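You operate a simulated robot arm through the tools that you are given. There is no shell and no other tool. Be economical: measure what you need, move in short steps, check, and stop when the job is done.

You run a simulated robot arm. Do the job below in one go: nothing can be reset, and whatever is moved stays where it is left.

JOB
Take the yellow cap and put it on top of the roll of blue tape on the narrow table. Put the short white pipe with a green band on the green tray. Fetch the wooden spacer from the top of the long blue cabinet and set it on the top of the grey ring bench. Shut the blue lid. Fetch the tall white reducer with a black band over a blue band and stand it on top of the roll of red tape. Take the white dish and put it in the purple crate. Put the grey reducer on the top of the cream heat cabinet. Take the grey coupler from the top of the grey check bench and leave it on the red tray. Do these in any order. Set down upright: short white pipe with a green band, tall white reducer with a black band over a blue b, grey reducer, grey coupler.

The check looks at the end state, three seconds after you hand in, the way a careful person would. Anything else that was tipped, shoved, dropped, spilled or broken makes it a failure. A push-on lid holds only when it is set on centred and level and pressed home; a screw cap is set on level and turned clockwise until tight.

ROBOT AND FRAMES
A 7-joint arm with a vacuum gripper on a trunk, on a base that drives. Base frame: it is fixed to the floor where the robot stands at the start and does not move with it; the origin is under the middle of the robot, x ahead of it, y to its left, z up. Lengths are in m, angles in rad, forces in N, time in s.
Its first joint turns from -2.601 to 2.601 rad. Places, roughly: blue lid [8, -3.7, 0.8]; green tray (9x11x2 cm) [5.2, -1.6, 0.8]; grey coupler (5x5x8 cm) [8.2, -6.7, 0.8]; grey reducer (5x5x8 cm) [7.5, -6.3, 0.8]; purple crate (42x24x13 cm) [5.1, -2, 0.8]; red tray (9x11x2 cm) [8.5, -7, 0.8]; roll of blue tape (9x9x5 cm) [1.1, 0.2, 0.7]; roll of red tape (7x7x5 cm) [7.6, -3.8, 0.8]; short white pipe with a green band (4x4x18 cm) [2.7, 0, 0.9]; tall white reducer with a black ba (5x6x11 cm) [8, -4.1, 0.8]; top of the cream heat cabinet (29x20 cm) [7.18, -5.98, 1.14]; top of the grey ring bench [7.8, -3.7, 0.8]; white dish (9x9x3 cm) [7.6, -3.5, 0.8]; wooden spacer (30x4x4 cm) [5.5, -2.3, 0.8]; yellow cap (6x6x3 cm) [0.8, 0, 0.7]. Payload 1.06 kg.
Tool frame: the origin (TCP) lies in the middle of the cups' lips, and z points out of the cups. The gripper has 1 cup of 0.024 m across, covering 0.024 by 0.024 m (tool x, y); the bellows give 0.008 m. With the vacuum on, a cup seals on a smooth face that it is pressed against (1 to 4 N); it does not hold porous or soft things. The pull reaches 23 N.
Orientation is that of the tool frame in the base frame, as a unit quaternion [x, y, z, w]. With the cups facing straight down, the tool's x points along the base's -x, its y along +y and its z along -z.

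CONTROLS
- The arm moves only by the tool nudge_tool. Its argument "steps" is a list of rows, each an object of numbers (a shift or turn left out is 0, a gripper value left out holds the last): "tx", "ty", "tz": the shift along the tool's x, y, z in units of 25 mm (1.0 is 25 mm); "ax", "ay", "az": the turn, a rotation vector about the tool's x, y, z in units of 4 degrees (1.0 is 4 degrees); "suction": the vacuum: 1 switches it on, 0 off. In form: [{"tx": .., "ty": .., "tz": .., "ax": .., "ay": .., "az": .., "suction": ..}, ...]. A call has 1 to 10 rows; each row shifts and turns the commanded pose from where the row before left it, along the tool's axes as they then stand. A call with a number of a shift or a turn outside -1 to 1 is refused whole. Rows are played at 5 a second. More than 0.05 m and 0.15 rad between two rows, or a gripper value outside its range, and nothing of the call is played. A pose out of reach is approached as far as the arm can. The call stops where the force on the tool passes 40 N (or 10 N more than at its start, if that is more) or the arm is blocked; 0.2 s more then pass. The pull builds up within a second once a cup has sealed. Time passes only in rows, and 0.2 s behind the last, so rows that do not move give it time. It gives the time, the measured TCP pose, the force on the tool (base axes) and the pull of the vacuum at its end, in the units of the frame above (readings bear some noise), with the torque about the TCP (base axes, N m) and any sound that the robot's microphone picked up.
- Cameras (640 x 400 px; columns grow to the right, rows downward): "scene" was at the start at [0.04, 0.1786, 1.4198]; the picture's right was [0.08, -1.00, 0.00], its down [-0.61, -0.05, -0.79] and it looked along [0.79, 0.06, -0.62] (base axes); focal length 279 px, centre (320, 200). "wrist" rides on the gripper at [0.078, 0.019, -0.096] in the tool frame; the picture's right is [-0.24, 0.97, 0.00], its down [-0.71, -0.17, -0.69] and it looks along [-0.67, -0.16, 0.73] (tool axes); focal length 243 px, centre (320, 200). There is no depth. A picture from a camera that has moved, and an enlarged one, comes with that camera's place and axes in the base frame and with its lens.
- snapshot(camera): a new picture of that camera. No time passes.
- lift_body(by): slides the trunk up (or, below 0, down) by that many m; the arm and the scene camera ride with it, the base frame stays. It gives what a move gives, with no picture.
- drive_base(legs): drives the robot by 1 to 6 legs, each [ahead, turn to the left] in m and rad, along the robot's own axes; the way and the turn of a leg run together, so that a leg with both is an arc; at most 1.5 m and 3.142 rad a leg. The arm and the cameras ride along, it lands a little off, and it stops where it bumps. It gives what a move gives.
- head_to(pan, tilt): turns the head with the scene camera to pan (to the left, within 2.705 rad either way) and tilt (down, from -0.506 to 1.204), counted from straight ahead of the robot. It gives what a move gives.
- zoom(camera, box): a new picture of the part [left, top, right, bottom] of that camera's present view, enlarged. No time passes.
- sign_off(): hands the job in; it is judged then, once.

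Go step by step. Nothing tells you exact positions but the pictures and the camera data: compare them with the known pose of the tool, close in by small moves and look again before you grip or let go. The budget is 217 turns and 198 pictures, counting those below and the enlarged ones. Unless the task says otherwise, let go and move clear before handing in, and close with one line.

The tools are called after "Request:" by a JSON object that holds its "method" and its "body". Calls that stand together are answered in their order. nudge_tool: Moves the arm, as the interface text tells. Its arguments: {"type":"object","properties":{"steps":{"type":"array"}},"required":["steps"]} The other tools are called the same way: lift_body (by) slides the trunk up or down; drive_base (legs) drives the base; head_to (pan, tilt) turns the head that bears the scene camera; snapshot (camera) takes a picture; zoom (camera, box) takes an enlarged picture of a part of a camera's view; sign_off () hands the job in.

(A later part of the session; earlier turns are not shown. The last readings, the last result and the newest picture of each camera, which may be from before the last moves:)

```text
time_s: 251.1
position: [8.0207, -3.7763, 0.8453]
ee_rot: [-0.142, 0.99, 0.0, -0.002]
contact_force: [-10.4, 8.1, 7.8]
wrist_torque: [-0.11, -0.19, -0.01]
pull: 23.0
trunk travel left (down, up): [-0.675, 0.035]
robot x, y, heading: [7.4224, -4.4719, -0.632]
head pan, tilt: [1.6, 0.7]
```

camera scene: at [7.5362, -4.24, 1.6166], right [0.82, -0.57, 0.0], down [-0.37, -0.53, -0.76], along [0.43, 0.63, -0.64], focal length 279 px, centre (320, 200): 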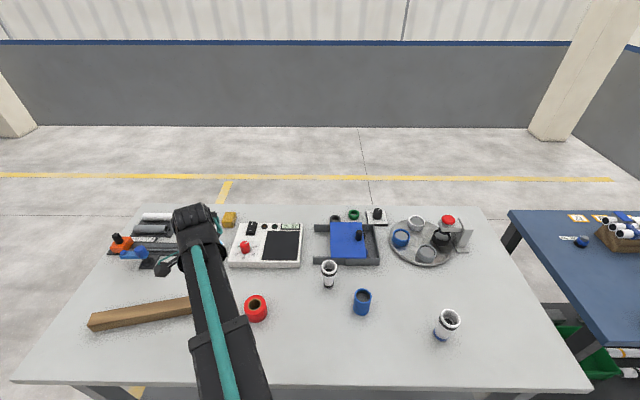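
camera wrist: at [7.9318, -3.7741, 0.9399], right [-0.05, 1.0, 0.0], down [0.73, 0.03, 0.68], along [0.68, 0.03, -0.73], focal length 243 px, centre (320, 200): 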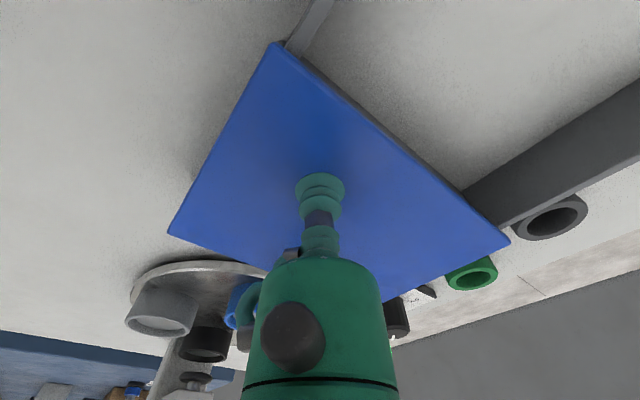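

The lid has hit its stop with 13 N opposing. I'll ease off, release and rise.

Request:
{"method": "nudge_tool", "body": {"steps": [{"tx": 0.05, "ty": 0.063}, {"suction": 0}, {}, {}, {}, {"tz": -0.3}, {"tz": -1}, {"tz": -1}, {"tz": -1}, {"tz": -1}]}}

Request:
{"method": "nudge_tool", "body": {"steps": [{"tz": -1}, {"tz": -1}, {"tx": 1, "ty": -0.5}, {"tx": 1, "ty": -1}, {"tx": 1, "ty": -1}, {"tx": 1, "ty": -1}, {"tx": 1, "ty": -1}, {"tx": 1, "ty": -1}, {"ty": -1}, {"ty": -1}]}}

Request:
{"method": "snapshot", "body": {"camera": "scene"}}

Request:
{"method": "snapshot", "body": {"camera": "wrist"}}

```text
time_s: 253.3
position: [8.0202, -3.7758, 0.9525]
ee_rot: [-0.143, 0.99, 0.0, -0.002]
contact_force: [-0.6, 0.2, 0.0]
wrist_torque: [0.01, 0.04, 0.0]
pull: 0.0
trunk travel left (down, up): [-0.675, 0.035]
robot x, y, heading: [7.425, -4.4742, -0.632]
head pan, tilt: [1.6, 0.7]
```

```text
time_s: 255.5
position: [7.9297, -3.9975, 1.0032]
ee_rot: [-0.143, 0.99, 0.0, -0.002]
contact_force: [0.7, 0.2, -0.5]
wrist_torque: [0.0, -0.03, -0.02]
pull: 0.0
trunk travel left (down, up): [-0.675, 0.035]
robot x, y, heading: [7.4234, -4.4744, -0.632]
head pan, tilt: [1.6, 0.7]
```

```text
109 pictures are left
camera scene: at [7.5356, -4.2398, 1.6167], right [0.82, -0.57, 0.0], down [-0.37, -0.53, -0.76], along [0.43, 0.63, -0.64], focal length 279 px, centre (320, 200)
```

scene: 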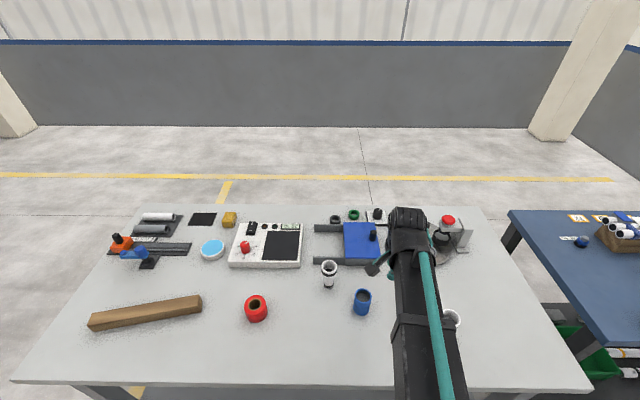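

```text
108 pictures are left
camera wrist: at [7.8494, -4.0017, 1.0978], right [-0.05, 1.0, 0.0], down [0.73, 0.04, 0.68], along [0.68, 0.03, -0.73], focal length 243 px, centre (320, 200)
```

wrist: 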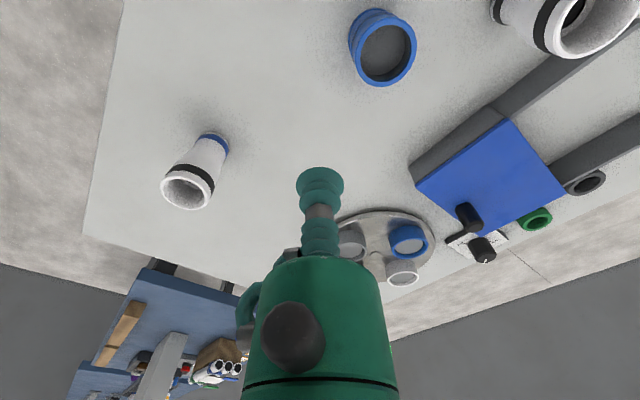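

The lid is shut flush. Now I'll take a close look at the target reducer.

Request:
{"method": "zoom", "body": {"camera": "wrist", "box": [140, 110, 260, 230]}}

Request:
{"method": "zoom", "body": {"camera": "scene", "box": [230, 240, 390, 340]}}

```text
3.33 times, centred on (200, 170) of wrist
camera zoom: at [7.8494, -4.0017, 1.0978], right [-0.05, 1.0, 0.0], down [0.73, 0.04, 0.68], along [0.68, 0.03, -0.73], focal length 809 px, centre (720, 300)
```

zoom: 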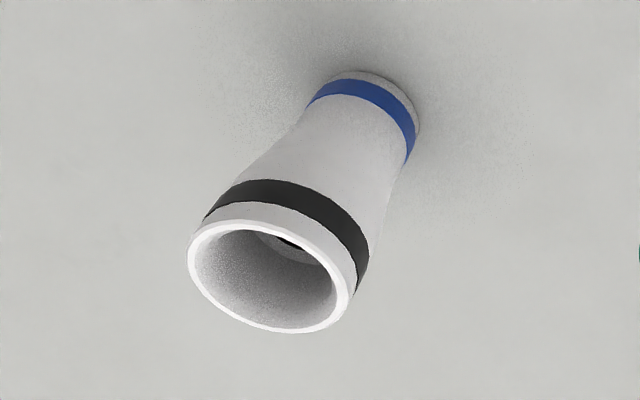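

```text
4.00 times, centred on (310, 290) of scene
camera zoom: at [7.5356, -4.2398, 1.6167], right [0.82, -0.57, 0.0], down [-0.37, -0.53, -0.76], along [0.43, 0.63, -0.64], focal length 1116 px, centre (360, -160)
```

zoom: 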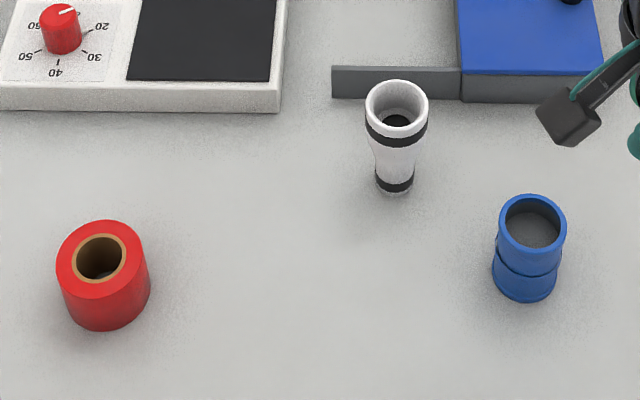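

The reducer is a tapered tube that would tip if pushed from the side, so it must be held from above, perhaps on an inner ledge. I'll move the wrist camera over it to look straight in.

Request:
{"method": "nudge_tool", "body": {"steps": [{"tx": -0.54, "ty": -1}, {"tx": -0.54, "ty": -1}, {"tx": -0.54, "ty": -1}, {"tx": -0.54, "ty": -1}, {"tx": -0.54, "ty": -1}, {"tx": -0.54, "ty": -1}]}}

Request:
{"method": "zoom", "body": {"camera": "wrist", "box": [220, 0, 420, 150]}}

```text
time_s: 256.9
position: [8.0504, -4.1182, 1.0011]
ee_rot: [-0.143, 0.99, 0.0, -0.002]
contact_force: [0.2, 0.1, -0.2]
wrist_torque: [-0.03, 0.0, -0.03]
pull: 0.1
trunk travel left (down, up): [-0.675, 0.035]
robot x, y, heading: [7.4243, -4.4768, -0.629]
head pan, tilt: [1.6, 0.7]
```

```text
2.67 times, centred on (320, 75) of wrist
camera zoom: at [7.9708, -4.1213, 1.097], right [-0.05, 1.0, 0.0], down [0.73, 0.04, 0.68], along [0.68, 0.03, -0.73], focal length 647 px, centre (320, 533)
```

zoom: 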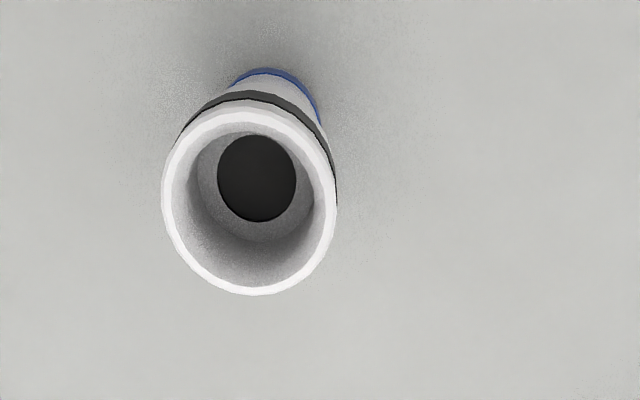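

The reducer holds a flat dark disc about 2–4 cm down its bore, wide enough for the cup. I'll line up on its axis at (8.026, -4.138) and descend.

Request:
{"method": "nudge_tool", "body": {"steps": [{"tx": 0.58, "ty": -0.25}, {"tx": 0.58, "ty": -0.25}, {"tz": 1}, {"tz": 1}]}}

Request:
{"method": "zoom", "body": {"camera": "wrist", "box": [220, 60, 420, 210]}}

Request:
{"method": "zoom", "body": {"camera": "scene", "box": [380, 260, 500, 350]}}

```text
time_s: 257.9
position: [8.0252, -4.1382, 0.9528]
ee_rot: [-0.142, 0.99, 0.0, -0.002]
contact_force: [-0.3, 0.5, 0.2]
wrist_torque: [0.0, 0.0, -0.02]
pull: 0.1
trunk travel left (down, up): [-0.675, 0.035]
robot x, y, heading: [7.4242, -4.4724, -0.633]
head pan, tilt: [1.6, 0.7]
```

```text
2.67 times, centred on (320, 135) of wrist
camera zoom: at [7.945, -4.1424, 1.0476], right [-0.05, 1.0, 0.0], down [0.73, 0.04, 0.68], along [0.68, 0.03, -0.73], focal length 647 px, centre (320, 373)
```

zoom: 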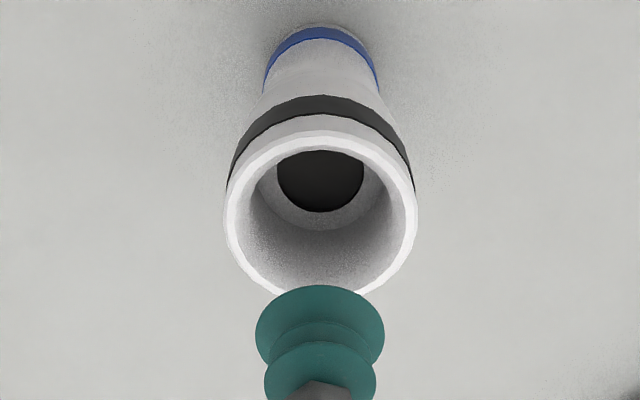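

```text
4.44 times, centred on (440, 305) of scene
camera zoom: at [7.5358, -4.2395, 1.6166], right [0.82, -0.57, 0.0], down [-0.37, -0.53, -0.76], along [0.43, 0.63, -0.64], focal length 1240 px, centre (-213, -267)
```

zoom: 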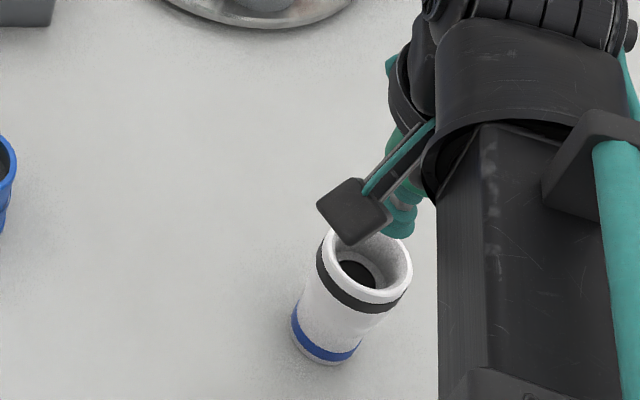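

It's well aligned, so I'll descend inside with the vacuum on, slowly.

Request:
{"method": "nudge_tool", "body": {"steps": [{"tz": 1, "suction": 1}, {"tz": 0.8}, {"tz": 0.2}, {"tz": 0.2}, {"tz": 0.15}, {}]}}

Request:
{"method": "zoom", "body": {"camera": "wrist", "box": [220, 60, 420, 210]}}

```text
time_s: 259.3
position: [8.0251, -4.139, 0.8943]
ee_rot: [-0.143, 0.99, 0.0, -0.002]
contact_force: [0.2, -0.5, -0.8]
wrist_torque: [-0.04, -0.01, 0.02]
pull: 0.1
trunk travel left (down, up): [-0.675, 0.035]
robot x, y, heading: [7.4226, -4.4746, -0.634]
head pan, tilt: [1.6, 0.7]
```

```text
2.67 times, centred on (320, 135) of wrist
camera zoom: at [7.9453, -4.1433, 0.9887], right [-0.05, 1.0, 0.0], down [0.73, 0.04, 0.68], along [0.68, 0.03, -0.73], focal length 647 px, centre (320, 373)
```

zoom: 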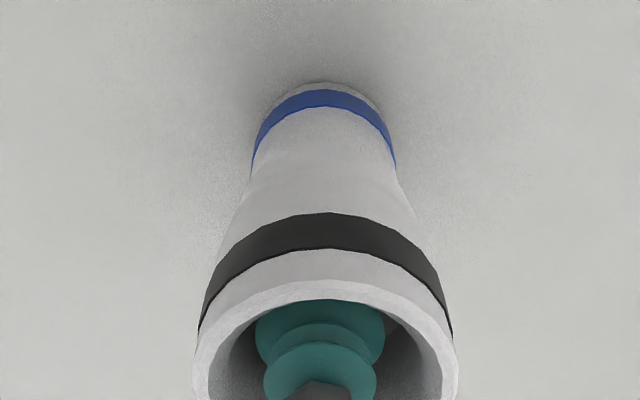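

The cup is inside and centred. I'll continue down to the disc.

Request:
{"method": "nudge_tool", "body": {"steps": [{"tz": 0.2}, {"tz": 0.2}, {"tz": 0.2}, {}, {}]}}

Request:
{"method": "nudge_tool", "body": {"steps": [{"tz": 0.12}, {"tz": 0.12}, {}, {}]}}

```text
time_s: 260.5
position: [8.0245, -4.1399, 0.8787]
ee_rot: [-0.143, 0.99, -0.001, -0.002]
contact_force: [0.4, -0.5, 1.1]
wrist_torque: [0.01, 0.06, 0.02]
pull: 23.4
trunk travel left (down, up): [-0.675, 0.035]
robot x, y, heading: [7.4232, -4.4762, -0.633]
head pan, tilt: [1.6, 0.7]
```

```text
time_s: 261.5
position: [8.0235, -4.1385, 0.8722]
ee_rot: [-0.142, 0.99, 0.0, -0.002]
contact_force: [0.8, 1.4, 13.2]
wrist_torque: [0.03, -0.04, -0.01]
pull: 23.0
trunk travel left (down, up): [-0.675, 0.035]
robot x, y, heading: [7.4254, -4.4726, -0.633]
head pan, tilt: [1.6, 0.7]
```

Sealed with 23 N on the inner disc, so top grips work. I'll lift and carry it to the red roll at (7.620, -3.771).

Request:
{"method": "nudge_tool", "body": {"steps": [{"tz": -0.5}, {"tz": -1}, {"tz": -1}, {"tz": -1}, {"tz": -1}, {"tz": -1}, {"tz": -1}, {"tz": -0.6}]}}

Request:
{"method": "nudge_tool", "body": {"steps": [{"tx": 0.6, "ty": 0.984}, {"tx": 0.6, "ty": 0.984}, {"tx": 0.6, "ty": 0.984}, {"tx": 0.6, "ty": 0.984}, {"tx": 0.6, "ty": 0.984}, {"tx": 0.6, "ty": 0.984}, {"tx": 0.6, "ty": 0.984}, {"tx": 0.6, "ty": 0.984}, {"tx": 0.6, "ty": 0.984}]}}

Request:
{"method": "nudge_tool", "body": {"steps": [{"tx": 0.6, "ty": 0.984}, {"tx": 0.6, "ty": 0.984}, {"tx": 0.6, "ty": 0.984}, {"tx": 0.6, "ty": 0.984}, {"tx": 0.6, "ty": 0.984}, {"tx": 0.6, "ty": 0.984}, {"tx": 0.6, "ty": 0.984}, {"tx": 0.6, "ty": 0.984}, {"tx": 0.6, "ty": 0.984}, {"tx": 0.6, "ty": 0.984}]}}

Request:
{"method": "snapshot", "body": {"camera": "wrist"}}

Request:
{"method": "zoom", "body": {"camera": "scene", "box": [200, 220, 340, 330]}}

```text
time_s: 263.3
position: [8.0243, -4.1384, 1.0519]
ee_rot: [-0.142, 0.99, 0.001, -0.002]
contact_force: [0.7, 0.4, -1.5]
wrist_torque: [0.01, 0.03, -0.01]
pull: 22.6
trunk travel left (down, up): [-0.675, 0.035]
robot x, y, heading: [7.42, -4.4746, -0.636]
head pan, tilt: [1.6, 0.7]
```

```text
time_s: 265.3
position: [7.8322, -3.9636, 1.0499]
ee_rot: [-0.143, 0.99, -0.001, -0.002]
contact_force: [0.0, 0.2, -0.9]
wrist_torque: [-0.01, 0.03, 0.01]
pull: 22.6
trunk travel left (down, up): [-0.675, 0.035]
robot x, y, heading: [7.4227, -4.4736, -0.63]
head pan, tilt: [1.6, 0.7]
```

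```text
time_s: 267.5
position: [7.619, -3.7699, 1.0505]
ee_rot: [-0.142, 0.99, 0.0, -0.002]
contact_force: [-0.8, -0.4, -1.0]
wrist_torque: [0.01, 0.02, -0.03]
pull: 22.7
trunk travel left (down, up): [-0.675, 0.035]
robot x, y, heading: [7.422, -4.4753, -0.635]
head pan, tilt: [1.6, 0.7]
```

```text
101 pictures are left
camera wrist: at [7.5398, -3.7735, 1.1461], right [-0.05, 1.0, 0.0], down [0.73, 0.04, 0.68], along [0.68, 0.03, -0.73], focal length 243 px, centre (320, 200)
```

wrist: 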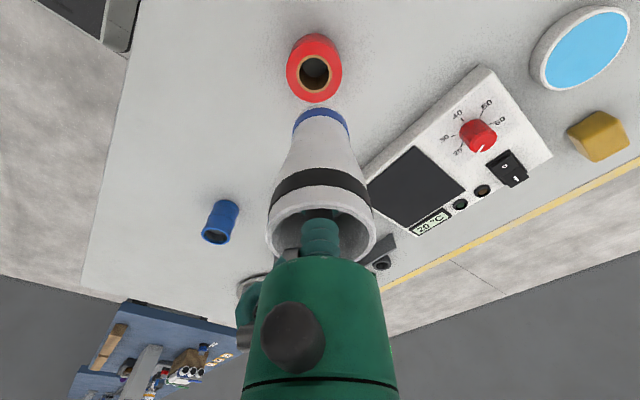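

```text
3.64 times, centred on (270, 275) of scene
camera zoom: at [7.5354, -4.2391, 1.6165], right [0.82, -0.57, 0.0], down [-0.37, -0.53, -0.76], along [0.43, 0.63, -0.64], focal length 1015 px, centre (502, -73)
```

zoom: 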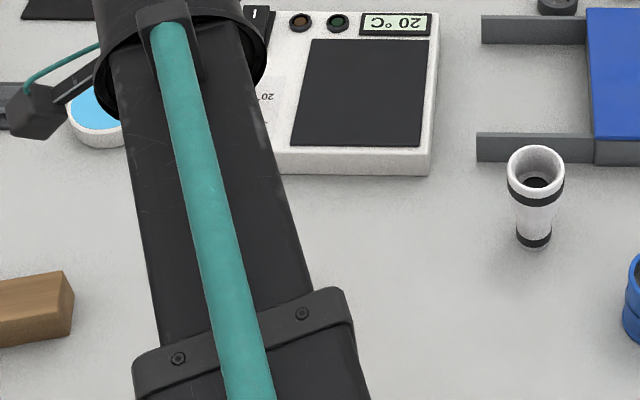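

Request:
{"method": "zoom", "body": {"camera": "wrist", "box": [260, 20, 380, 140]}}

```text
3.33 times, centred on (320, 80) of wrist
camera zoom: at [7.5398, -3.7735, 1.1461], right [-0.05, 1.0, 0.0], down [0.73, 0.04, 0.68], along [0.68, 0.03, -0.73], focal length 809 px, centre (320, 600)
```

zoom: 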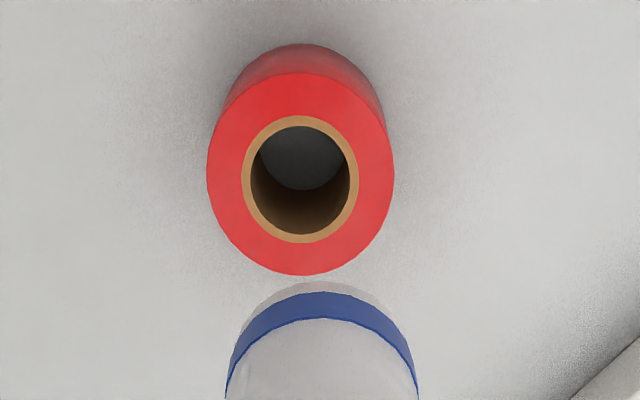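

I'll trim by about 6 mm and lower close to the roll.

Request:
{"method": "nudge_tool", "body": {"steps": [{"tx": -0.08, "ty": -0.25}, {"tz": 1}, {"tz": 1}, {"tz": 1}, {"tz": 0.6}]}}

Request:
{"method": "zoom", "body": {"camera": "wrist", "box": [240, 40, 400, 160]}}

Request:
{"method": "head_to", "body": {"pan": 1.9, "tilt": 0.75}}

Request:
{"method": "snapshot", "body": {"camera": "scene"}}

```text
time_s: 268.7
position: [7.6239, -3.7767, 0.9609]
ee_rot: [-0.143, 0.99, 0.0, -0.001]
contact_force: [0.3, 0.6, -0.8]
wrist_torque: [0.0, 0.03, 0.03]
pull: 23.2
trunk travel left (down, up): [-0.675, 0.035]
robot x, y, heading: [7.4236, -4.4772, -0.634]
head pan, tilt: [1.6, 0.7]
```

```text
3.33 times, centred on (320, 100) of wrist
camera zoom: at [7.5445, -3.7812, 1.0568], right [-0.05, 1.0, 0.0], down [0.73, 0.04, 0.68], along [0.68, 0.03, -0.73], focal length 809 px, centre (320, 533)
```

zoom: 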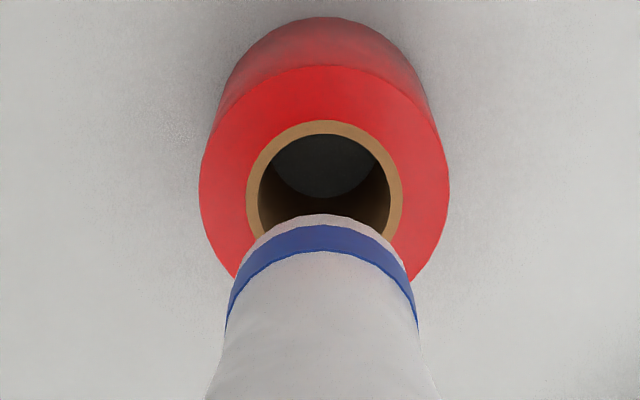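

```text
time_s: 269.5
position: [7.6252, -3.7773, 0.9617]
ee_rot: [-0.142, 0.99, -0.001, -0.002]
contact_force: [-0.4, -0.6, -0.6]
wrist_torque: [0.04, 0.03, 0.02]
pull: 22.9
trunk travel left (down, up): [-0.675, 0.035]
robot x, y, heading: [7.4249, -4.473, -0.631]
head pan, tilt: [1.901, 0.75]
```

```text
97 pictures are left
camera scene: at [7.5122, -4.2303, 1.6123], right [0.95, -0.3, 0.0], down [-0.2, -0.65, -0.73], along [0.22, 0.7, -0.68], focal length 279 px, centre (320, 200)
```

scene: 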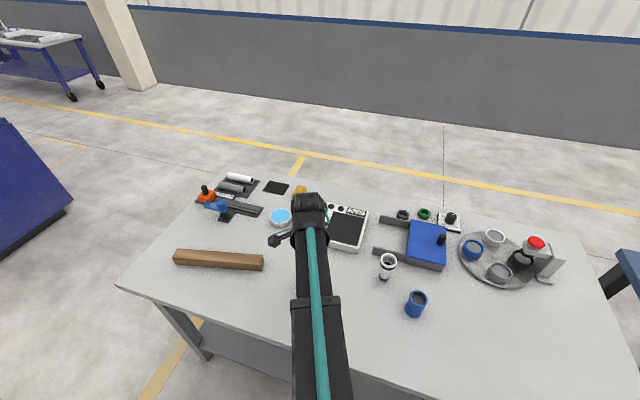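

The lateral alignment is good. I want to verify fore-and-aft before contact, so I'll look closely at how the cup sits in the rim.

Request:
{"method": "zoom", "body": {"camera": "wrist", "box": [220, 90, 420, 290]}}

```text
2.00 times, centred on (320, 190) of wrist
camera zoom: at [7.5445, -3.7813, 1.057], right [-0.05, 1.0, 0.0], down [0.73, 0.04, 0.68], along [0.68, 0.03, -0.73], focal length 485 px, centre (320, 220)
```

zoom: 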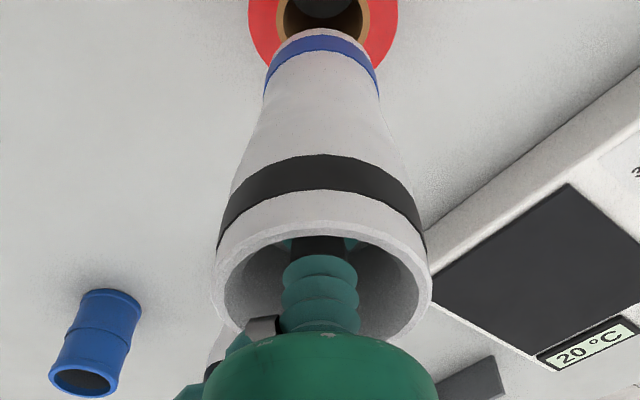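

The reducer is eccentric: its base lies about 11 mm forward of the rim I hold. I'll shift back so the base centres on the roll, then lower partway and check.

Request:
{"method": "nudge_tool", "body": {"steps": [{"tx": 0.49, "ty": 0.18}, {"tz": 0.6}, {"tz": 0.2}]}}

Request:
{"method": "zoom", "body": {"camera": "wrist", "box": [240, 40, 400, 160]}}

```text
time_s: 270.3
position: [7.6109, -3.776, 0.9418]
ee_rot: [-0.143, 0.99, 0.0, -0.001]
contact_force: [-0.4, -0.1, -1.4]
wrist_torque: [0.01, 0.05, -0.01]
pull: 22.7
trunk travel left (down, up): [-0.675, 0.035]
robot x, y, heading: [7.4225, -4.4747, -0.632]
head pan, tilt: [1.901, 0.75]
```

```text
3.33 times, centred on (320, 100) of wrist
camera zoom: at [7.5301, -3.7798, 1.0367], right [-0.05, 1.0, 0.0], down [0.73, 0.04, 0.68], along [0.68, 0.03, -0.73], focal length 809 px, centre (320, 533)
```

zoom: 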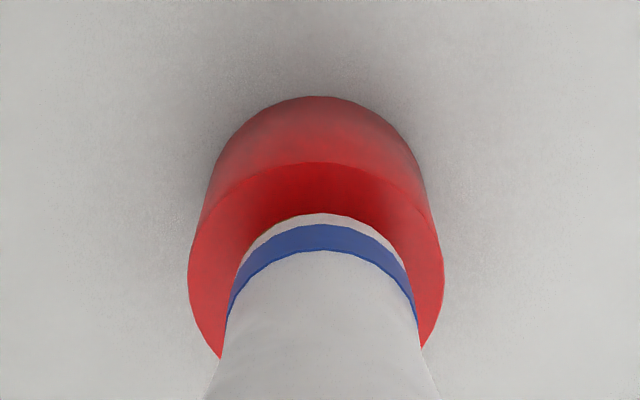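

Nearly centred. I'll trim 3 mm and lower to contact.

Request:
{"method": "nudge_tool", "body": {"steps": [{"tx": -0.1, "ty": -0.09}, {"tz": 0.2}, {"tz": 0.15}, {"tz": 0.1}]}}

Request:
{"method": "zoom", "body": {"camera": "wrist", "box": [240, 40, 400, 160]}}

```text
time_s: 271.3
position: [7.6127, -3.7762, 0.9308]
ee_rot: [-0.142, 0.99, 0.0, -0.002]
contact_force: [-0.3, -0.5, -1.4]
wrist_torque: [-0.01, 0.03, 0.02]
pull: 22.8
trunk travel left (down, up): [-0.675, 0.035]
robot x, y, heading: [7.4243, -4.4754, -0.63]
head pan, tilt: [1.901, 0.75]
```

```text
3.33 times, centred on (320, 100) of wrist
camera zoom: at [7.5334, -3.7811, 1.0256], right [-0.05, 1.0, 0.0], down [0.73, 0.04, 0.68], along [0.68, 0.03, -0.73], focal length 809 px, centre (320, 533)
```

zoom: 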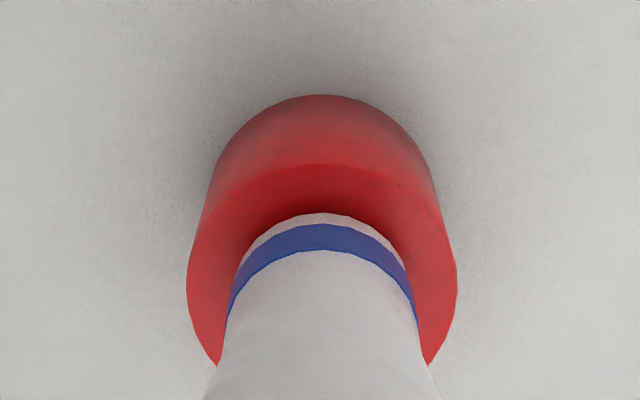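

Centred left to right, and the front margin is about right. I'll keep lowering gently.

Request:
{"method": "nudge_tool", "body": {"steps": [{"tz": 0.1}, {"tz": 0.1}, {}]}}

Request:
{"method": "nudge_tool", "body": {"steps": [{"tz": 0.08}, {"tz": 0.08}, {}]}}

```text
time_s: 272.1
position: [7.6127, -3.7765, 0.9257]
ee_rot: [-0.141, 0.99, 0.0, -0.002]
contact_force: [-0.2, -0.1, 1.0]
wrist_torque: [0.01, 0.0, 0.01]
pull: 22.7
trunk travel left (down, up): [-0.675, 0.035]
robot x, y, heading: [7.4237, -4.4711, -0.634]
head pan, tilt: [1.901, 0.75]
```

```text
time_s: 272.9
position: [7.6133, -3.7765, 0.9208]
ee_rot: [-0.142, 0.99, 0.001, -0.002]
contact_force: [-2.2, 1.4, 16.8]
wrist_torque: [0.12, 0.07, 0.0]
pull: 22.6
trunk travel left (down, up): [-0.675, 0.035]
robot x, y, heading: [7.425, -4.478, -0.634]
head pan, tilt: [1.901, 0.75]
```

It is seated. I'll ease up, release and withdraw straight up.

Request:
{"method": "nudge_tool", "body": {"steps": [{"tz": -0.1, "suction": 0}, {}, {}, {}, {}, {"tz": -0.3}, {"tz": -0.6}, {"tz": -1}, {"tz": -1}, {"tz": -1}]}}

Request:
{"method": "snapshot", "body": {"camera": "wrist"}}

```text
time_s: 275.1
position: [7.6128, -3.7771, 1.0205]
ee_rot: [-0.143, 0.99, 0.0, -0.002]
contact_force: [0.5, -0.4, 0.7]
wrist_torque: [-0.04, 0.0, 0.03]
pull: 0.0
trunk travel left (down, up): [-0.675, 0.035]
robot x, y, heading: [7.4172, -4.473, -0.632]
head pan, tilt: [1.901, 0.75]
```

```text
93 pictures are left
camera wrist: at [7.5326, -3.7812, 1.1164], right [-0.05, 1.0, 0.0], down [0.73, 0.04, 0.68], along [0.68, 0.03, -0.73], focal length 243 px, centre (320, 200)
```

wrist: 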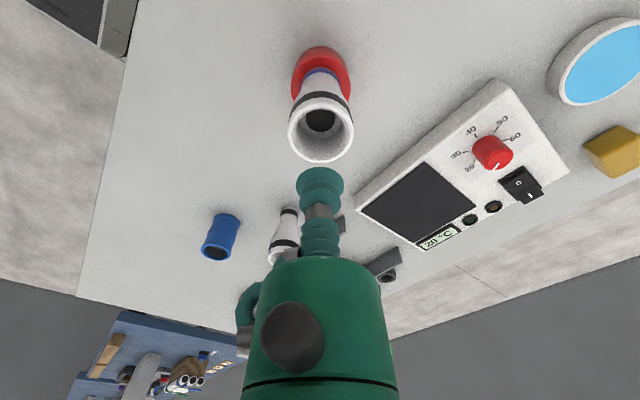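

The reducer stands on the red roll. Next I'll raise the tool and swing the arm back to the front before driving to the far cabinets.

Request:
{"method": "nudge_tool", "body": {"steps": [{"tz": -1}, {"tz": -1}, {"tz": -0.8}, {"tx": -0.832, "ty": -0.517, "az": 0.486}, {"tx": -0.832, "ty": -0.517, "az": 0.486}, {"tx": -0.832, "ty": -0.517, "az": 0.486}, {"tx": -0.832, "ty": -0.517, "az": 0.486}, {"tx": -0.832, "ty": -0.517, "az": 0.486}, {"tx": -0.832, "ty": -0.517, "az": 0.486}, {"tx": -0.832, "ty": -0.517, "az": 0.486}]}}

Request:
{"method": "nudge_tool", "body": {"steps": [{"tx": -0.832, "ty": -0.517, "az": 0.486}, {"tx": -0.832, "ty": -0.517, "az": 0.486}, {"tx": -0.832, "ty": -0.517, "az": 0.486}, {"tx": -0.832, "ty": -0.517, "az": 0.486}, {"tx": -0.832, "ty": -0.517, "az": 0.486}, {"tx": -0.832, "ty": -0.517, "az": 0.486}, {"tx": -0.832, "ty": -0.517, "az": 0.486}, {"tx": -0.832, "ty": -0.517, "az": 0.486}, {"tx": -0.832, "ty": -0.517, "az": 0.486}, {"tx": -0.832, "ty": -0.517, "az": 0.486}]}}

Request:
{"method": "nudge_tool", "body": {"steps": [{"tx": -0.832, "ty": -0.517, "az": 0.486}, {"tx": -0.832, "ty": -0.517, "az": 0.486}, {"tx": -0.832, "ty": -0.517, "az": 0.486}, {"tx": -0.832, "ty": -0.517, "az": 0.486}, {"tx": -0.832, "ty": -0.517, "az": 0.486}, {"tx": -0.832, "ty": -0.517, "az": 0.486}, {"tx": -0.832, "ty": -0.517, "az": 0.486}, {"tx": -0.832, "ty": -0.517, "az": 0.486}, {"tx": -0.832, "ty": -0.517, "az": 0.486}, {"tx": -0.832, "ty": -0.517, "az": 0.486}]}}

Request:
{"method": "nudge_tool", "body": {"steps": [{"tx": -0.832, "ty": -0.517, "az": 0.486}, {"tx": -0.832, "ty": -0.517, "az": 0.486}, {"tx": -0.832, "ty": -0.517, "az": 0.486}, {"tx": -0.832, "ty": -0.517, "az": 0.486}, {"tx": -0.832, "ty": -0.517, "az": 0.486}, {"tx": -0.832, "ty": -0.517, "az": 0.486}, {"tx": -0.832, "ty": -0.517, "az": 0.486}, {"tx": -0.832, "ty": -0.517, "az": 0.486}, {"tx": -0.832, "ty": -0.517, "az": 0.486}, {"tx": -0.832, "ty": -0.517, "az": 0.486}]}}

Request:
{"method": "nudge_tool", "body": {"steps": [{"tx": -0.832, "ty": -0.517, "az": 0.486}, {"tx": -0.832, "ty": -0.517, "az": 0.486}, {"tx": -0.832, "ty": -0.517, "az": 0.486}, {"tx": -0.832, "ty": -0.517, "az": 0.486}, {"tx": -0.832, "ty": -0.517, "az": 0.486}, {"tx": -0.832, "ty": -0.517, "az": 0.486}, {"tx": -0.832, "ty": -0.517, "az": 0.486}, {"tx": -0.832, "ty": -0.517, "az": 0.486}, {"tx": -0.832, "ty": -0.517, "az": 0.486}, {"tx": -0.832, "ty": -0.517, "az": 0.486}]}}

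Request:
{"method": "head_to", "body": {"pan": -0.5, "tilt": 0.35}}

Request:
{"method": "snapshot", "body": {"camera": "scene"}}

```text
time_s: 277.3
position: [7.7735, -3.8385, 1.0892]
ee_rot: [-0.024, 1.0, 0.001, -0.002]
contact_force: [0.3, 0.1, -0.7]
wrist_torque: [-0.02, 0.0, 0.03]
pull: 0.1
trunk travel left (down, up): [-0.675, 0.035]
robot x, y, heading: [7.4245, -4.4746, -0.63]
head pan, tilt: [1.901, 0.75]
```

```text
time_s: 279.5
position: [7.9676, -3.9892, 1.0914]
ee_rot: [0.143, 0.99, -0.001, -0.002]
contact_force: [-0.3, -0.6, 0.3]
wrist_torque: [-0.03, 0.01, 0.02]
pull: 0.0
trunk travel left (down, up): [-0.675, 0.035]
robot x, y, heading: [7.4253, -4.4754, -0.631]
head pan, tilt: [1.901, 0.75]
```

```text
time_s: 281.7
position: [8.0975, -4.1905, 1.0888]
ee_rot: [0.31, 0.951, -0.001, -0.002]
contact_force: [0.0, -0.3, 0.5]
wrist_torque: [-0.02, -0.02, 0.01]
pull: 0.1
trunk travel left (down, up): [-0.675, 0.035]
robot x, y, heading: [7.4242, -4.4734, -0.637]
head pan, tilt: [1.901, 0.75]
```

```text
time_s: 283.9
position: [8.1557, -4.4297, 1.0873]
ee_rot: [0.465, 0.885, -0.002, -0.001]
contact_force: [0.1, 0.9, -0.9]
wrist_torque: [0.0, 0.02, -0.01]
pull: 0.0
trunk travel left (down, up): [-0.675, 0.035]
robot x, y, heading: [7.4253, -4.4755, -0.633]
head pan, tilt: [1.901, 0.75]
```

```text
time_s: 286.1
position: [8.1296, -4.6716, 1.0889]
ee_rot: [0.608, 0.794, -0.001, -0.001]
contact_force: [-0.6, -0.3, 0.0]
wrist_torque: [-0.02, 0.0, -0.03]
pull: 0.1
trunk travel left (down, up): [-0.675, 0.035]
robot x, y, heading: [7.4276, -4.4737, -0.632]
head pan, tilt: [1.901, 0.75]
```

```text
time_s: 288.3
position: [8.1287, -4.6703, 1.0881]
ee_rot: [0.607, 0.795, -0.001, -0.001]
contact_force: [0.3, -0.9, 0.1]
wrist_torque: [0.01, 0.0, 0.02]
pull: 0.0
trunk travel left (down, up): [-0.675, 0.035]
robot x, y, heading: [7.4228, -4.4757, -0.63]
head pan, tilt: [-0.499, 0.351]
```

```text
92 pictures are left
camera scene: at [7.5269, -4.3938, 1.648], right [-0.91, -0.42, 0.0], down [-0.15, 0.31, -0.94], along [0.4, -0.85, -0.34], focal length 279 px, centre (320, 200)
```

scene: 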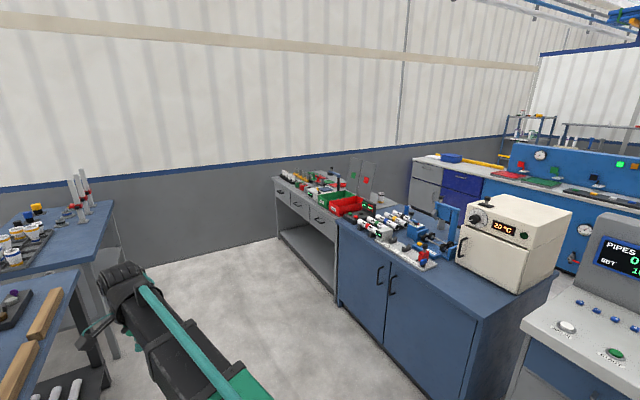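

The cream heat cabinet and the check bench are ahead on the right. I'll drive diagonally to stand close alongside the blue bench.

Request:
{"method": "drive_base", "body": {"legs": [[0, -0.42], [1.05, 0], [0, 0.38]]}}

Request:
{"method": "head_to", "body": {"pan": -1.5, "tilt": 0.6}}

Request:
{"method": "snapshot", "body": {"camera": "scene"}}

```text
time_s: 296.1
position: [8.6593, -5.5855, 1.0896]
ee_rot: [0.612, 0.791, -0.002, -0.001]
contact_force: [-0.1, 0.7, -0.4]
wrist_torque: [0.0, -0.01, 0.01]
pull: 0.1
trunk travel left (down, up): [-0.675, 0.035]
robot x, y, heading: [7.9584, -5.3796, -0.642]
head pan, tilt: [-0.499, 0.351]
```

```text
time_s: 297.3
position: [8.6589, -5.586, 1.0886]
ee_rot: [0.612, 0.791, -0.002, 0.0]
contact_force: [0.3, 0.0, -0.1]
wrist_torque: [0.01, -0.03, -0.05]
pull: 0.0
trunk travel left (down, up): [-0.675, 0.035]
robot x, y, heading: [7.9603, -5.3848, -0.647]
head pan, tilt: [-1.499, 0.6]
```

```text
91 pictures are left
camera scene: at [7.9738, -5.2905, 1.6253], right [-0.84, 0.54, 0.0], down [0.31, 0.47, -0.83], along [-0.45, -0.69, -0.56], focal length 279 px, centre (320, 200)
```

scene: 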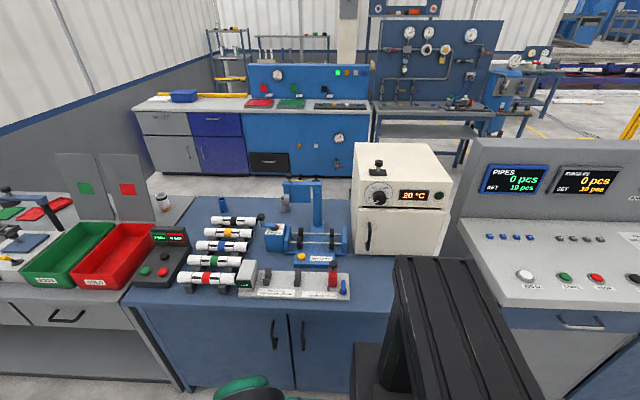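

Request:
{"method": "zoom", "body": {"camera": "scene", "box": [200, 140, 460, 300]}}

Request:
{"method": "zoom", "body": {"camera": "scene", "box": [0, 180, 200, 305]}}

```text
2.46 times, centred on (330, 220) of scene
camera zoom: at [7.9738, -5.2905, 1.6253], right [-0.84, 0.54, 0.0], down [0.31, 0.47, -0.83], along [-0.45, -0.69, -0.56], focal length 687 px, centre (295, 151)
```

zoom: 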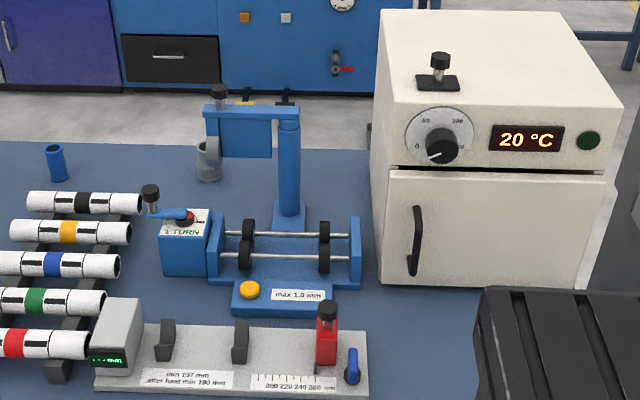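

```text
3.20 times, centred on (100, 242) of scene
camera zoom: at [7.9738, -5.2905, 1.6253], right [-0.84, 0.54, 0.0], down [0.31, 0.47, -0.83], along [-0.45, -0.69, -0.56], focal length 893 px, centre (1024, 64)
```

zoom: 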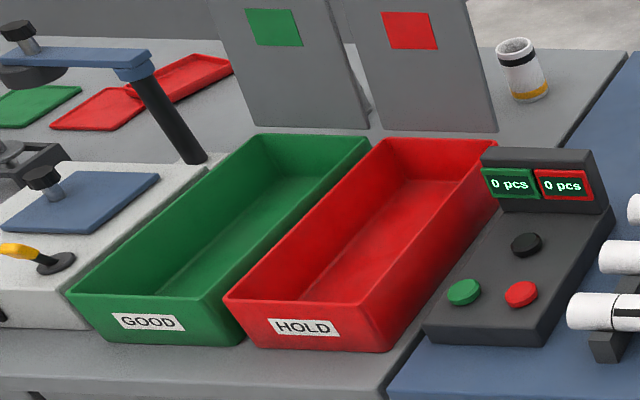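

The grey reducer stands behind the blue gauge fixture, so I'll approach with the forearm clear of the fixture's arm. I'll drive 0.5 m on and look again.

Request:
{"method": "drive_base", "body": {"legs": [[0, -0.13], [0.5, 0], [0, 0.1]]}}

Request:
{"method": "head_to", "body": {"pan": -1.9, "tilt": 0.6}}

Request:
{"method": "snapshot", "body": {"camera": "scene"}}

Request:
{"method": "zoom", "body": {"camera": "scene", "box": [240, 140, 480, 290]}}

```text
time_s: 301.4
position: [9.008, -5.9507, 1.0879]
ee_rot: [0.622, 0.783, -0.001, -0.001]
contact_force: [0.1, 0.0, -0.5]
wrist_torque: [-0.02, 0.01, 0.01]
pull: 0.1
trunk travel left (down, up): [-0.675, 0.035]
robot x, y, heading: [8.3127, -5.7255, -0.669]
head pan, tilt: [-1.499, 0.6]
```

```text
time_s: 302.3
position: [9.0074, -5.9514, 1.0893]
ee_rot: [0.622, 0.783, -0.002, -0.001]
contact_force: [0.8, 0.7, -0.2]
wrist_torque: [0.0, -0.01, -0.02]
pull: 0.1
trunk travel left (down, up): [-0.675, 0.035]
robot x, y, heading: [8.3119, -5.7256, -0.673]
head pan, tilt: [-1.901, 0.6]
```

```text
88 pictures are left
camera scene: at [8.3055, -5.6128, 1.6253], right [-0.54, 0.84, 0.0], down [0.48, 0.3, -0.83], along [-0.7, -0.44, -0.56], focal length 279 px, centre (320, 200)
```

scene: 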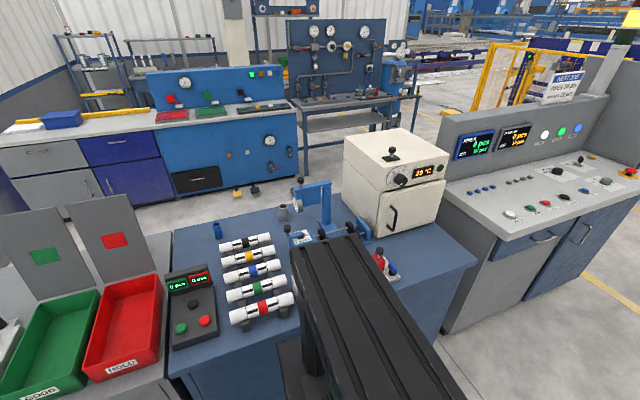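

```text
2.67 times, centred on (360, 215) of scene
camera zoom: at [8.3055, -5.6128, 1.6253], right [-0.54, 0.84, 0.0], down [0.48, 0.3, -0.83], along [-0.7, -0.44, -0.56], focal length 744 px, centre (213, 160)
```

zoom: 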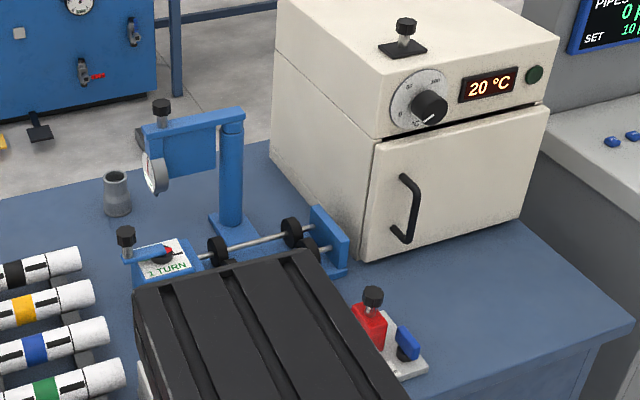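

I've located the grey reducer at (7.510, -6.315), top about 0.88. I'll shift back slightly, then swing the arm round over the bench in an arc.

Request:
{"method": "lift_body", "body": {"by": 0.03}}

Request:
{"method": "drive_base", "body": {"legs": [[-0.1, 0]]}}

Request:
{"method": "nudge_tool", "body": {"steps": [{"tx": -0.84, "ty": -0.505, "az": 0.48}, {"tx": -0.84, "ty": -0.505, "az": 0.48}, {"tx": -0.84, "ty": -0.505, "az": 0.48}, {"tx": -0.84, "ty": -0.505, "az": 0.48}, {"tx": -0.84, "ty": -0.505, "az": 0.48}, {"tx": -0.84, "ty": -0.505, "az": 0.48}, {"tx": -0.84, "ty": -0.505, "az": 0.48}, {"tx": -0.84, "ty": -0.505, "az": 0.48}, {"tx": -0.84, "ty": -0.505, "az": 0.48}, {"tx": -0.84, "ty": -0.505, "az": 0.48}]}}

Request:
{"method": "nudge_tool", "body": {"steps": [{"tx": -0.84, "ty": -0.505, "az": 0.48}, {"tx": -0.84, "ty": -0.505, "az": 0.48}, {"tx": -0.84, "ty": -0.505, "az": 0.48}, {"tx": -0.84, "ty": -0.505, "az": 0.48}, {"tx": -0.84, "ty": -0.505, "az": 0.48}, {"tx": -0.84, "ty": -0.505, "az": 0.48}, {"tx": -0.84, "ty": -0.505, "az": 0.48}, {"tx": -0.84, "ty": -0.505, "az": 0.48}, {"tx": -0.84, "ty": -0.505, "az": 0.48}, {"tx": -0.84, "ty": -0.505, "az": 0.48}]}}

Request:
{"method": "nudge_tool", "body": {"steps": [{"tx": -0.84, "ty": -0.505, "az": 0.48}, {"tx": -0.84, "ty": -0.505, "az": 0.48}, {"tx": -0.84, "ty": -0.505, "az": 0.48}, {"tx": -0.84, "ty": -0.505, "az": 0.48}, {"tx": -0.84, "ty": -0.505, "az": 0.48}, {"tx": -0.84, "ty": -0.505, "az": 0.48}, {"tx": -0.84, "ty": -0.505, "az": 0.48}, {"tx": -0.84, "ty": -0.505, "az": 0.48}, {"tx": -0.84, "ty": -0.505, "az": 0.48}, {"tx": -0.84, "ty": -0.505, "az": 0.48}]}}

Request:
{"method": "nudge_tool", "body": {"steps": [{"tx": -0.84, "ty": -0.505, "az": 0.48}, {"tx": -0.84, "ty": -0.505, "az": 0.48}, {"tx": -0.84, "ty": -0.505, "az": 0.48}, {"tx": -0.84, "ty": -0.505, "az": 0.48}, {"tx": -0.84, "ty": -0.505, "az": 0.48}, {"tx": -0.84, "ty": -0.505, "az": 0.48}, {"tx": -0.84, "ty": -0.505, "az": 0.48}, {"tx": -0.84, "ty": -0.505, "az": 0.48}, {"tx": -0.84, "ty": -0.505, "az": 0.48}, {"tx": -0.84, "ty": -0.505, "az": 0.48}]}}

Request:
{"method": "snapshot", "body": {"camera": "scene"}}

```text
time_s: 303.0
position: [9.0079, -5.9498, 1.1183]
ee_rot: [0.623, 0.783, -0.001, -0.001]
contact_force: [0.0, 0.5, 0.0]
wrist_torque: [0.01, -0.02, 0.01]
pull: 0.0
trunk travel left (down, up): [-0.705, 0.005]
robot x, y, heading: [8.3111, -5.7246, -0.671]
head pan, tilt: [-1.901, 0.6]
```

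```text
time_s: 304.2
position: [8.928, -5.8885, 1.1194]
ee_rot: [0.622, 0.783, -0.001, -0.002]
contact_force: [-0.6, -0.5, -0.7]
wrist_torque: [-0.04, -0.01, 0.01]
pull: 0.0
trunk travel left (down, up): [-0.705, 0.005]
robot x, y, heading: [8.2359, -5.664, -0.674]
head pan, tilt: [-1.901, 0.6]
```

```text
time_s: 306.4
position: [8.8184, -6.1066, 1.1172]
ee_rot: [0.745, 0.668, -0.001, -0.001]
contact_force: [0.2, 0.8, 0.6]
wrist_torque: [-0.01, 0.01, -0.01]
pull: 0.0
trunk travel left (down, up): [-0.705, 0.005]
robot x, y, heading: [8.2329, -5.663, -0.673]
head pan, tilt: [-1.901, 0.6]
```

```text
time_s: 308.6
position: [8.6457, -6.2768, 1.1199]
ee_rot: [0.846, 0.533, -0.001, -0.001]
contact_force: [-0.5, -0.2, 0.0]
wrist_torque: [0.02, -0.01, -0.01]
pull: 0.0
trunk travel left (down, up): [-0.705, 0.005]
robot x, y, heading: [8.2365, -5.6657, -0.675]
head pan, tilt: [-1.901, 0.6]
```

```text
time_s: 310.8
position: [8.4236, -6.3801, 1.1192]
ee_rot: [0.922, 0.387, -0.002, 0.0]
contact_force: [0.5, -0.2, -0.7]
wrist_torque: [-0.02, 0.0, -0.01]
pull: 0.1
trunk travel left (down, up): [-0.705, 0.005]
robot x, y, heading: [8.2296, -5.6666, -0.672]
head pan, tilt: [-1.901, 0.6]
```

```text
time_s: 313.0
position: [8.1815, -6.4024, 1.123]
ee_rot: [0.974, 0.225, -0.002, -0.001]
contact_force: [-0.4, -1.2, -0.9]
wrist_torque: [-0.03, 0.01, -0.01]
pull: 0.0
trunk travel left (down, up): [-0.705, 0.005]
robot x, y, heading: [8.2312, -5.6633, -0.673]
head pan, tilt: [-1.901, 0.6]
```

```text
86 pictures are left
camera scene: at [8.2267, -5.5505, 1.6553], right [-0.54, 0.84, 0.0], down [0.48, 0.3, -0.82], along [-0.7, -0.44, -0.57], focal length 279 px, centre (320, 200)
```

scene: 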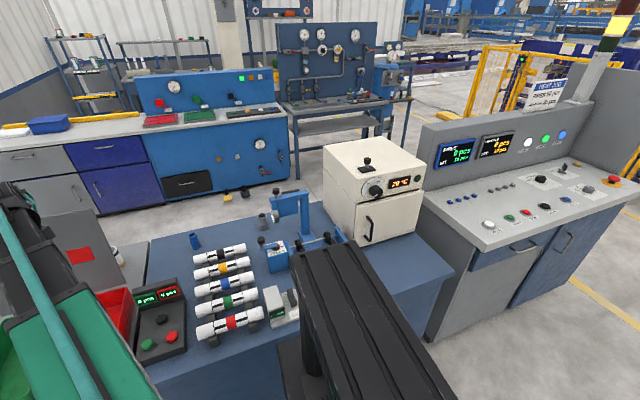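

Request:
{"method": "nudge_tool", "body": {"steps": [{"tx": -0.84, "ty": -0.505, "az": 0.48}, {"tx": -0.84, "ty": -0.505, "az": 0.48}, {"tx": -0.84, "ty": -0.505, "az": 0.48}, {"tx": -0.84, "ty": -0.505, "az": 0.48}, {"tx": -0.84, "ty": -0.505, "az": 0.48}, {"tx": -0.84, "ty": -0.505, "az": 0.48}, {"tx": -0.84, "ty": -0.505, "az": 0.48}, {"tx": -0.84, "ty": -0.505, "az": 0.48}, {"tx": -0.84, "ty": -0.505, "az": 0.48}, {"tx": -0.84, "ty": -0.505, "az": 0.48}]}}

Request:
{"method": "nudge_tool", "body": {"steps": [{"tx": -0.84, "ty": -0.505, "az": 0.48}, {"tx": -0.84, "ty": -0.505, "az": 0.48}, {"tx": -0.84, "ty": -0.505, "az": 0.48}, {"tx": -0.84, "ty": -0.505, "az": 0.48}, {"tx": -0.84, "ty": -0.505, "az": 0.48}, {"tx": -0.84, "ty": -0.505, "az": 0.48}, {"tx": -0.84, "ty": -0.505, "az": 0.48}]}}

Request:
{"method": "snapshot", "body": {"camera": "wrist"}}

```text
time_s: 315.2
position: [7.9443, -6.3463, 1.1228]
ee_rot: [0.998, 0.059, -0.002, 0.0]
contact_force: [1.3, 0.1, 0.9]
wrist_torque: [0.0, -0.01, 0.0]
pull: 0.0
trunk travel left (down, up): [-0.705, 0.005]
robot x, y, heading: [8.2304, -5.6644, -0.672]
head pan, tilt: [-1.901, 0.6]
```

```text
time_s: 316.8
position: [7.795, -6.262, 1.1224]
ee_rot: [0.998, -0.057, -0.002, 0.001]
contact_force: [0.4, 0.1, -0.4]
wrist_torque: [-0.05, 0.01, -0.03]
pull: 0.0
trunk travel left (down, up): [-0.705, 0.005]
robot x, y, heading: [8.2279, -5.6657, -0.675]
head pan, tilt: [-1.901, 0.6]
```

```text
85 pictures are left
camera wrist: at [7.8705, -6.2899, 1.2171], right [-0.34, -0.94, 0.0], down [-0.68, 0.25, 0.69], along [-0.65, 0.24, -0.73], focal length 243 px, centre (320, 200)
```

wrist: 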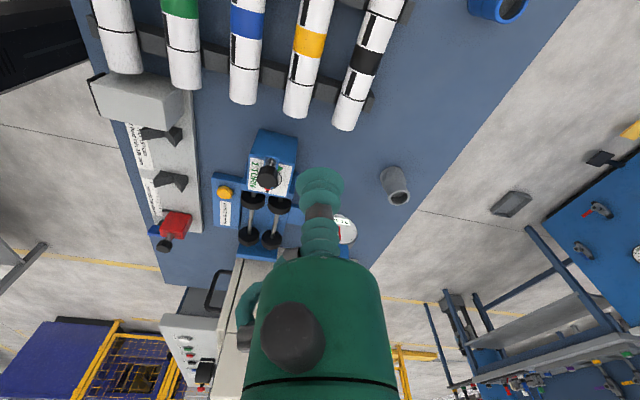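

Request:
{"method": "nudge_tool", "body": {"steps": [{"ty": 0.9}, {"ty": 0.9}, {"ty": 0.9}, {"ty": 0.8}, {"tx": -1}, {"tx": -1}, {"tx": -1}, {"tx": -1}, {"tx": -1}, {"tx": -1}]}}

Request:
{"method": "nudge_tool", "body": {"steps": [{"tx": -1}, {"tx": -1}, {"tz": 1}, {"tz": 1}]}}

Request:
{"method": "snapshot", "body": {"camera": "wrist"}}

Request:
{"method": "zoom", "body": {"camera": "scene", "box": [200, 160, 360, 280]}}

```text
time_s: 319.0
position: [7.6361, -6.3316, 1.1246]
ee_rot: [0.998, -0.056, -0.002, 0.0]
contact_force: [-0.3, 0.3, 0.4]
wrist_torque: [-0.01, 0.01, 0.0]
pull: 0.0
trunk travel left (down, up): [-0.705, 0.005]
robot x, y, heading: [8.2327, -5.6644, -0.673]
head pan, tilt: [-1.901, 0.6]
```

```text
time_s: 320.0
position: [7.5864, -6.3272, 1.0737]
ee_rot: [0.998, -0.057, -0.002, 0.0]
contact_force: [1.4, -0.4, 0.1]
wrist_torque: [0.0, -0.01, 0.02]
pull: 0.0
trunk travel left (down, up): [-0.705, 0.005]
robot x, y, heading: [8.2301, -5.6625, -0.673]
head pan, tilt: [-1.901, 0.6]
```

```text
84 pictures are left
camera wrist: at [7.6627, -6.3542, 1.1685], right [-0.34, -0.94, 0.0], down [-0.68, 0.25, 0.69], along [-0.65, 0.23, -0.73], focal length 243 px, centre (320, 200)
```

wrist: 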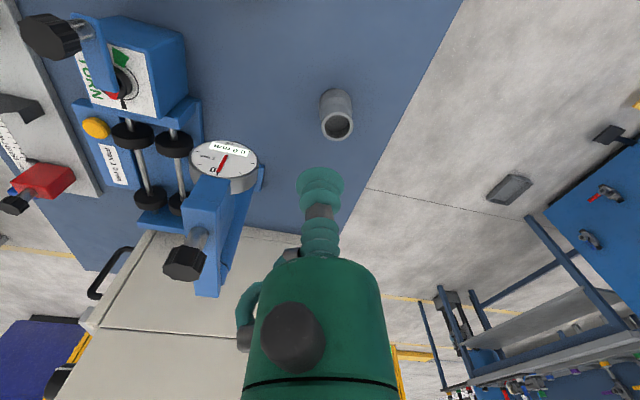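

```text
3.33 times, centred on (280, 220) of scene
camera zoom: at [8.2267, -5.5506, 1.6553], right [-0.54, 0.84, 0.0], down [0.48, 0.3, -0.82], along [-0.7, -0.44, -0.57], focal length 930 px, centre (453, 133)
```

zoom: 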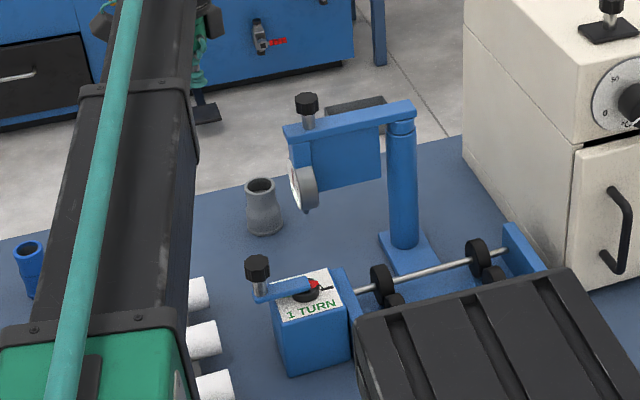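

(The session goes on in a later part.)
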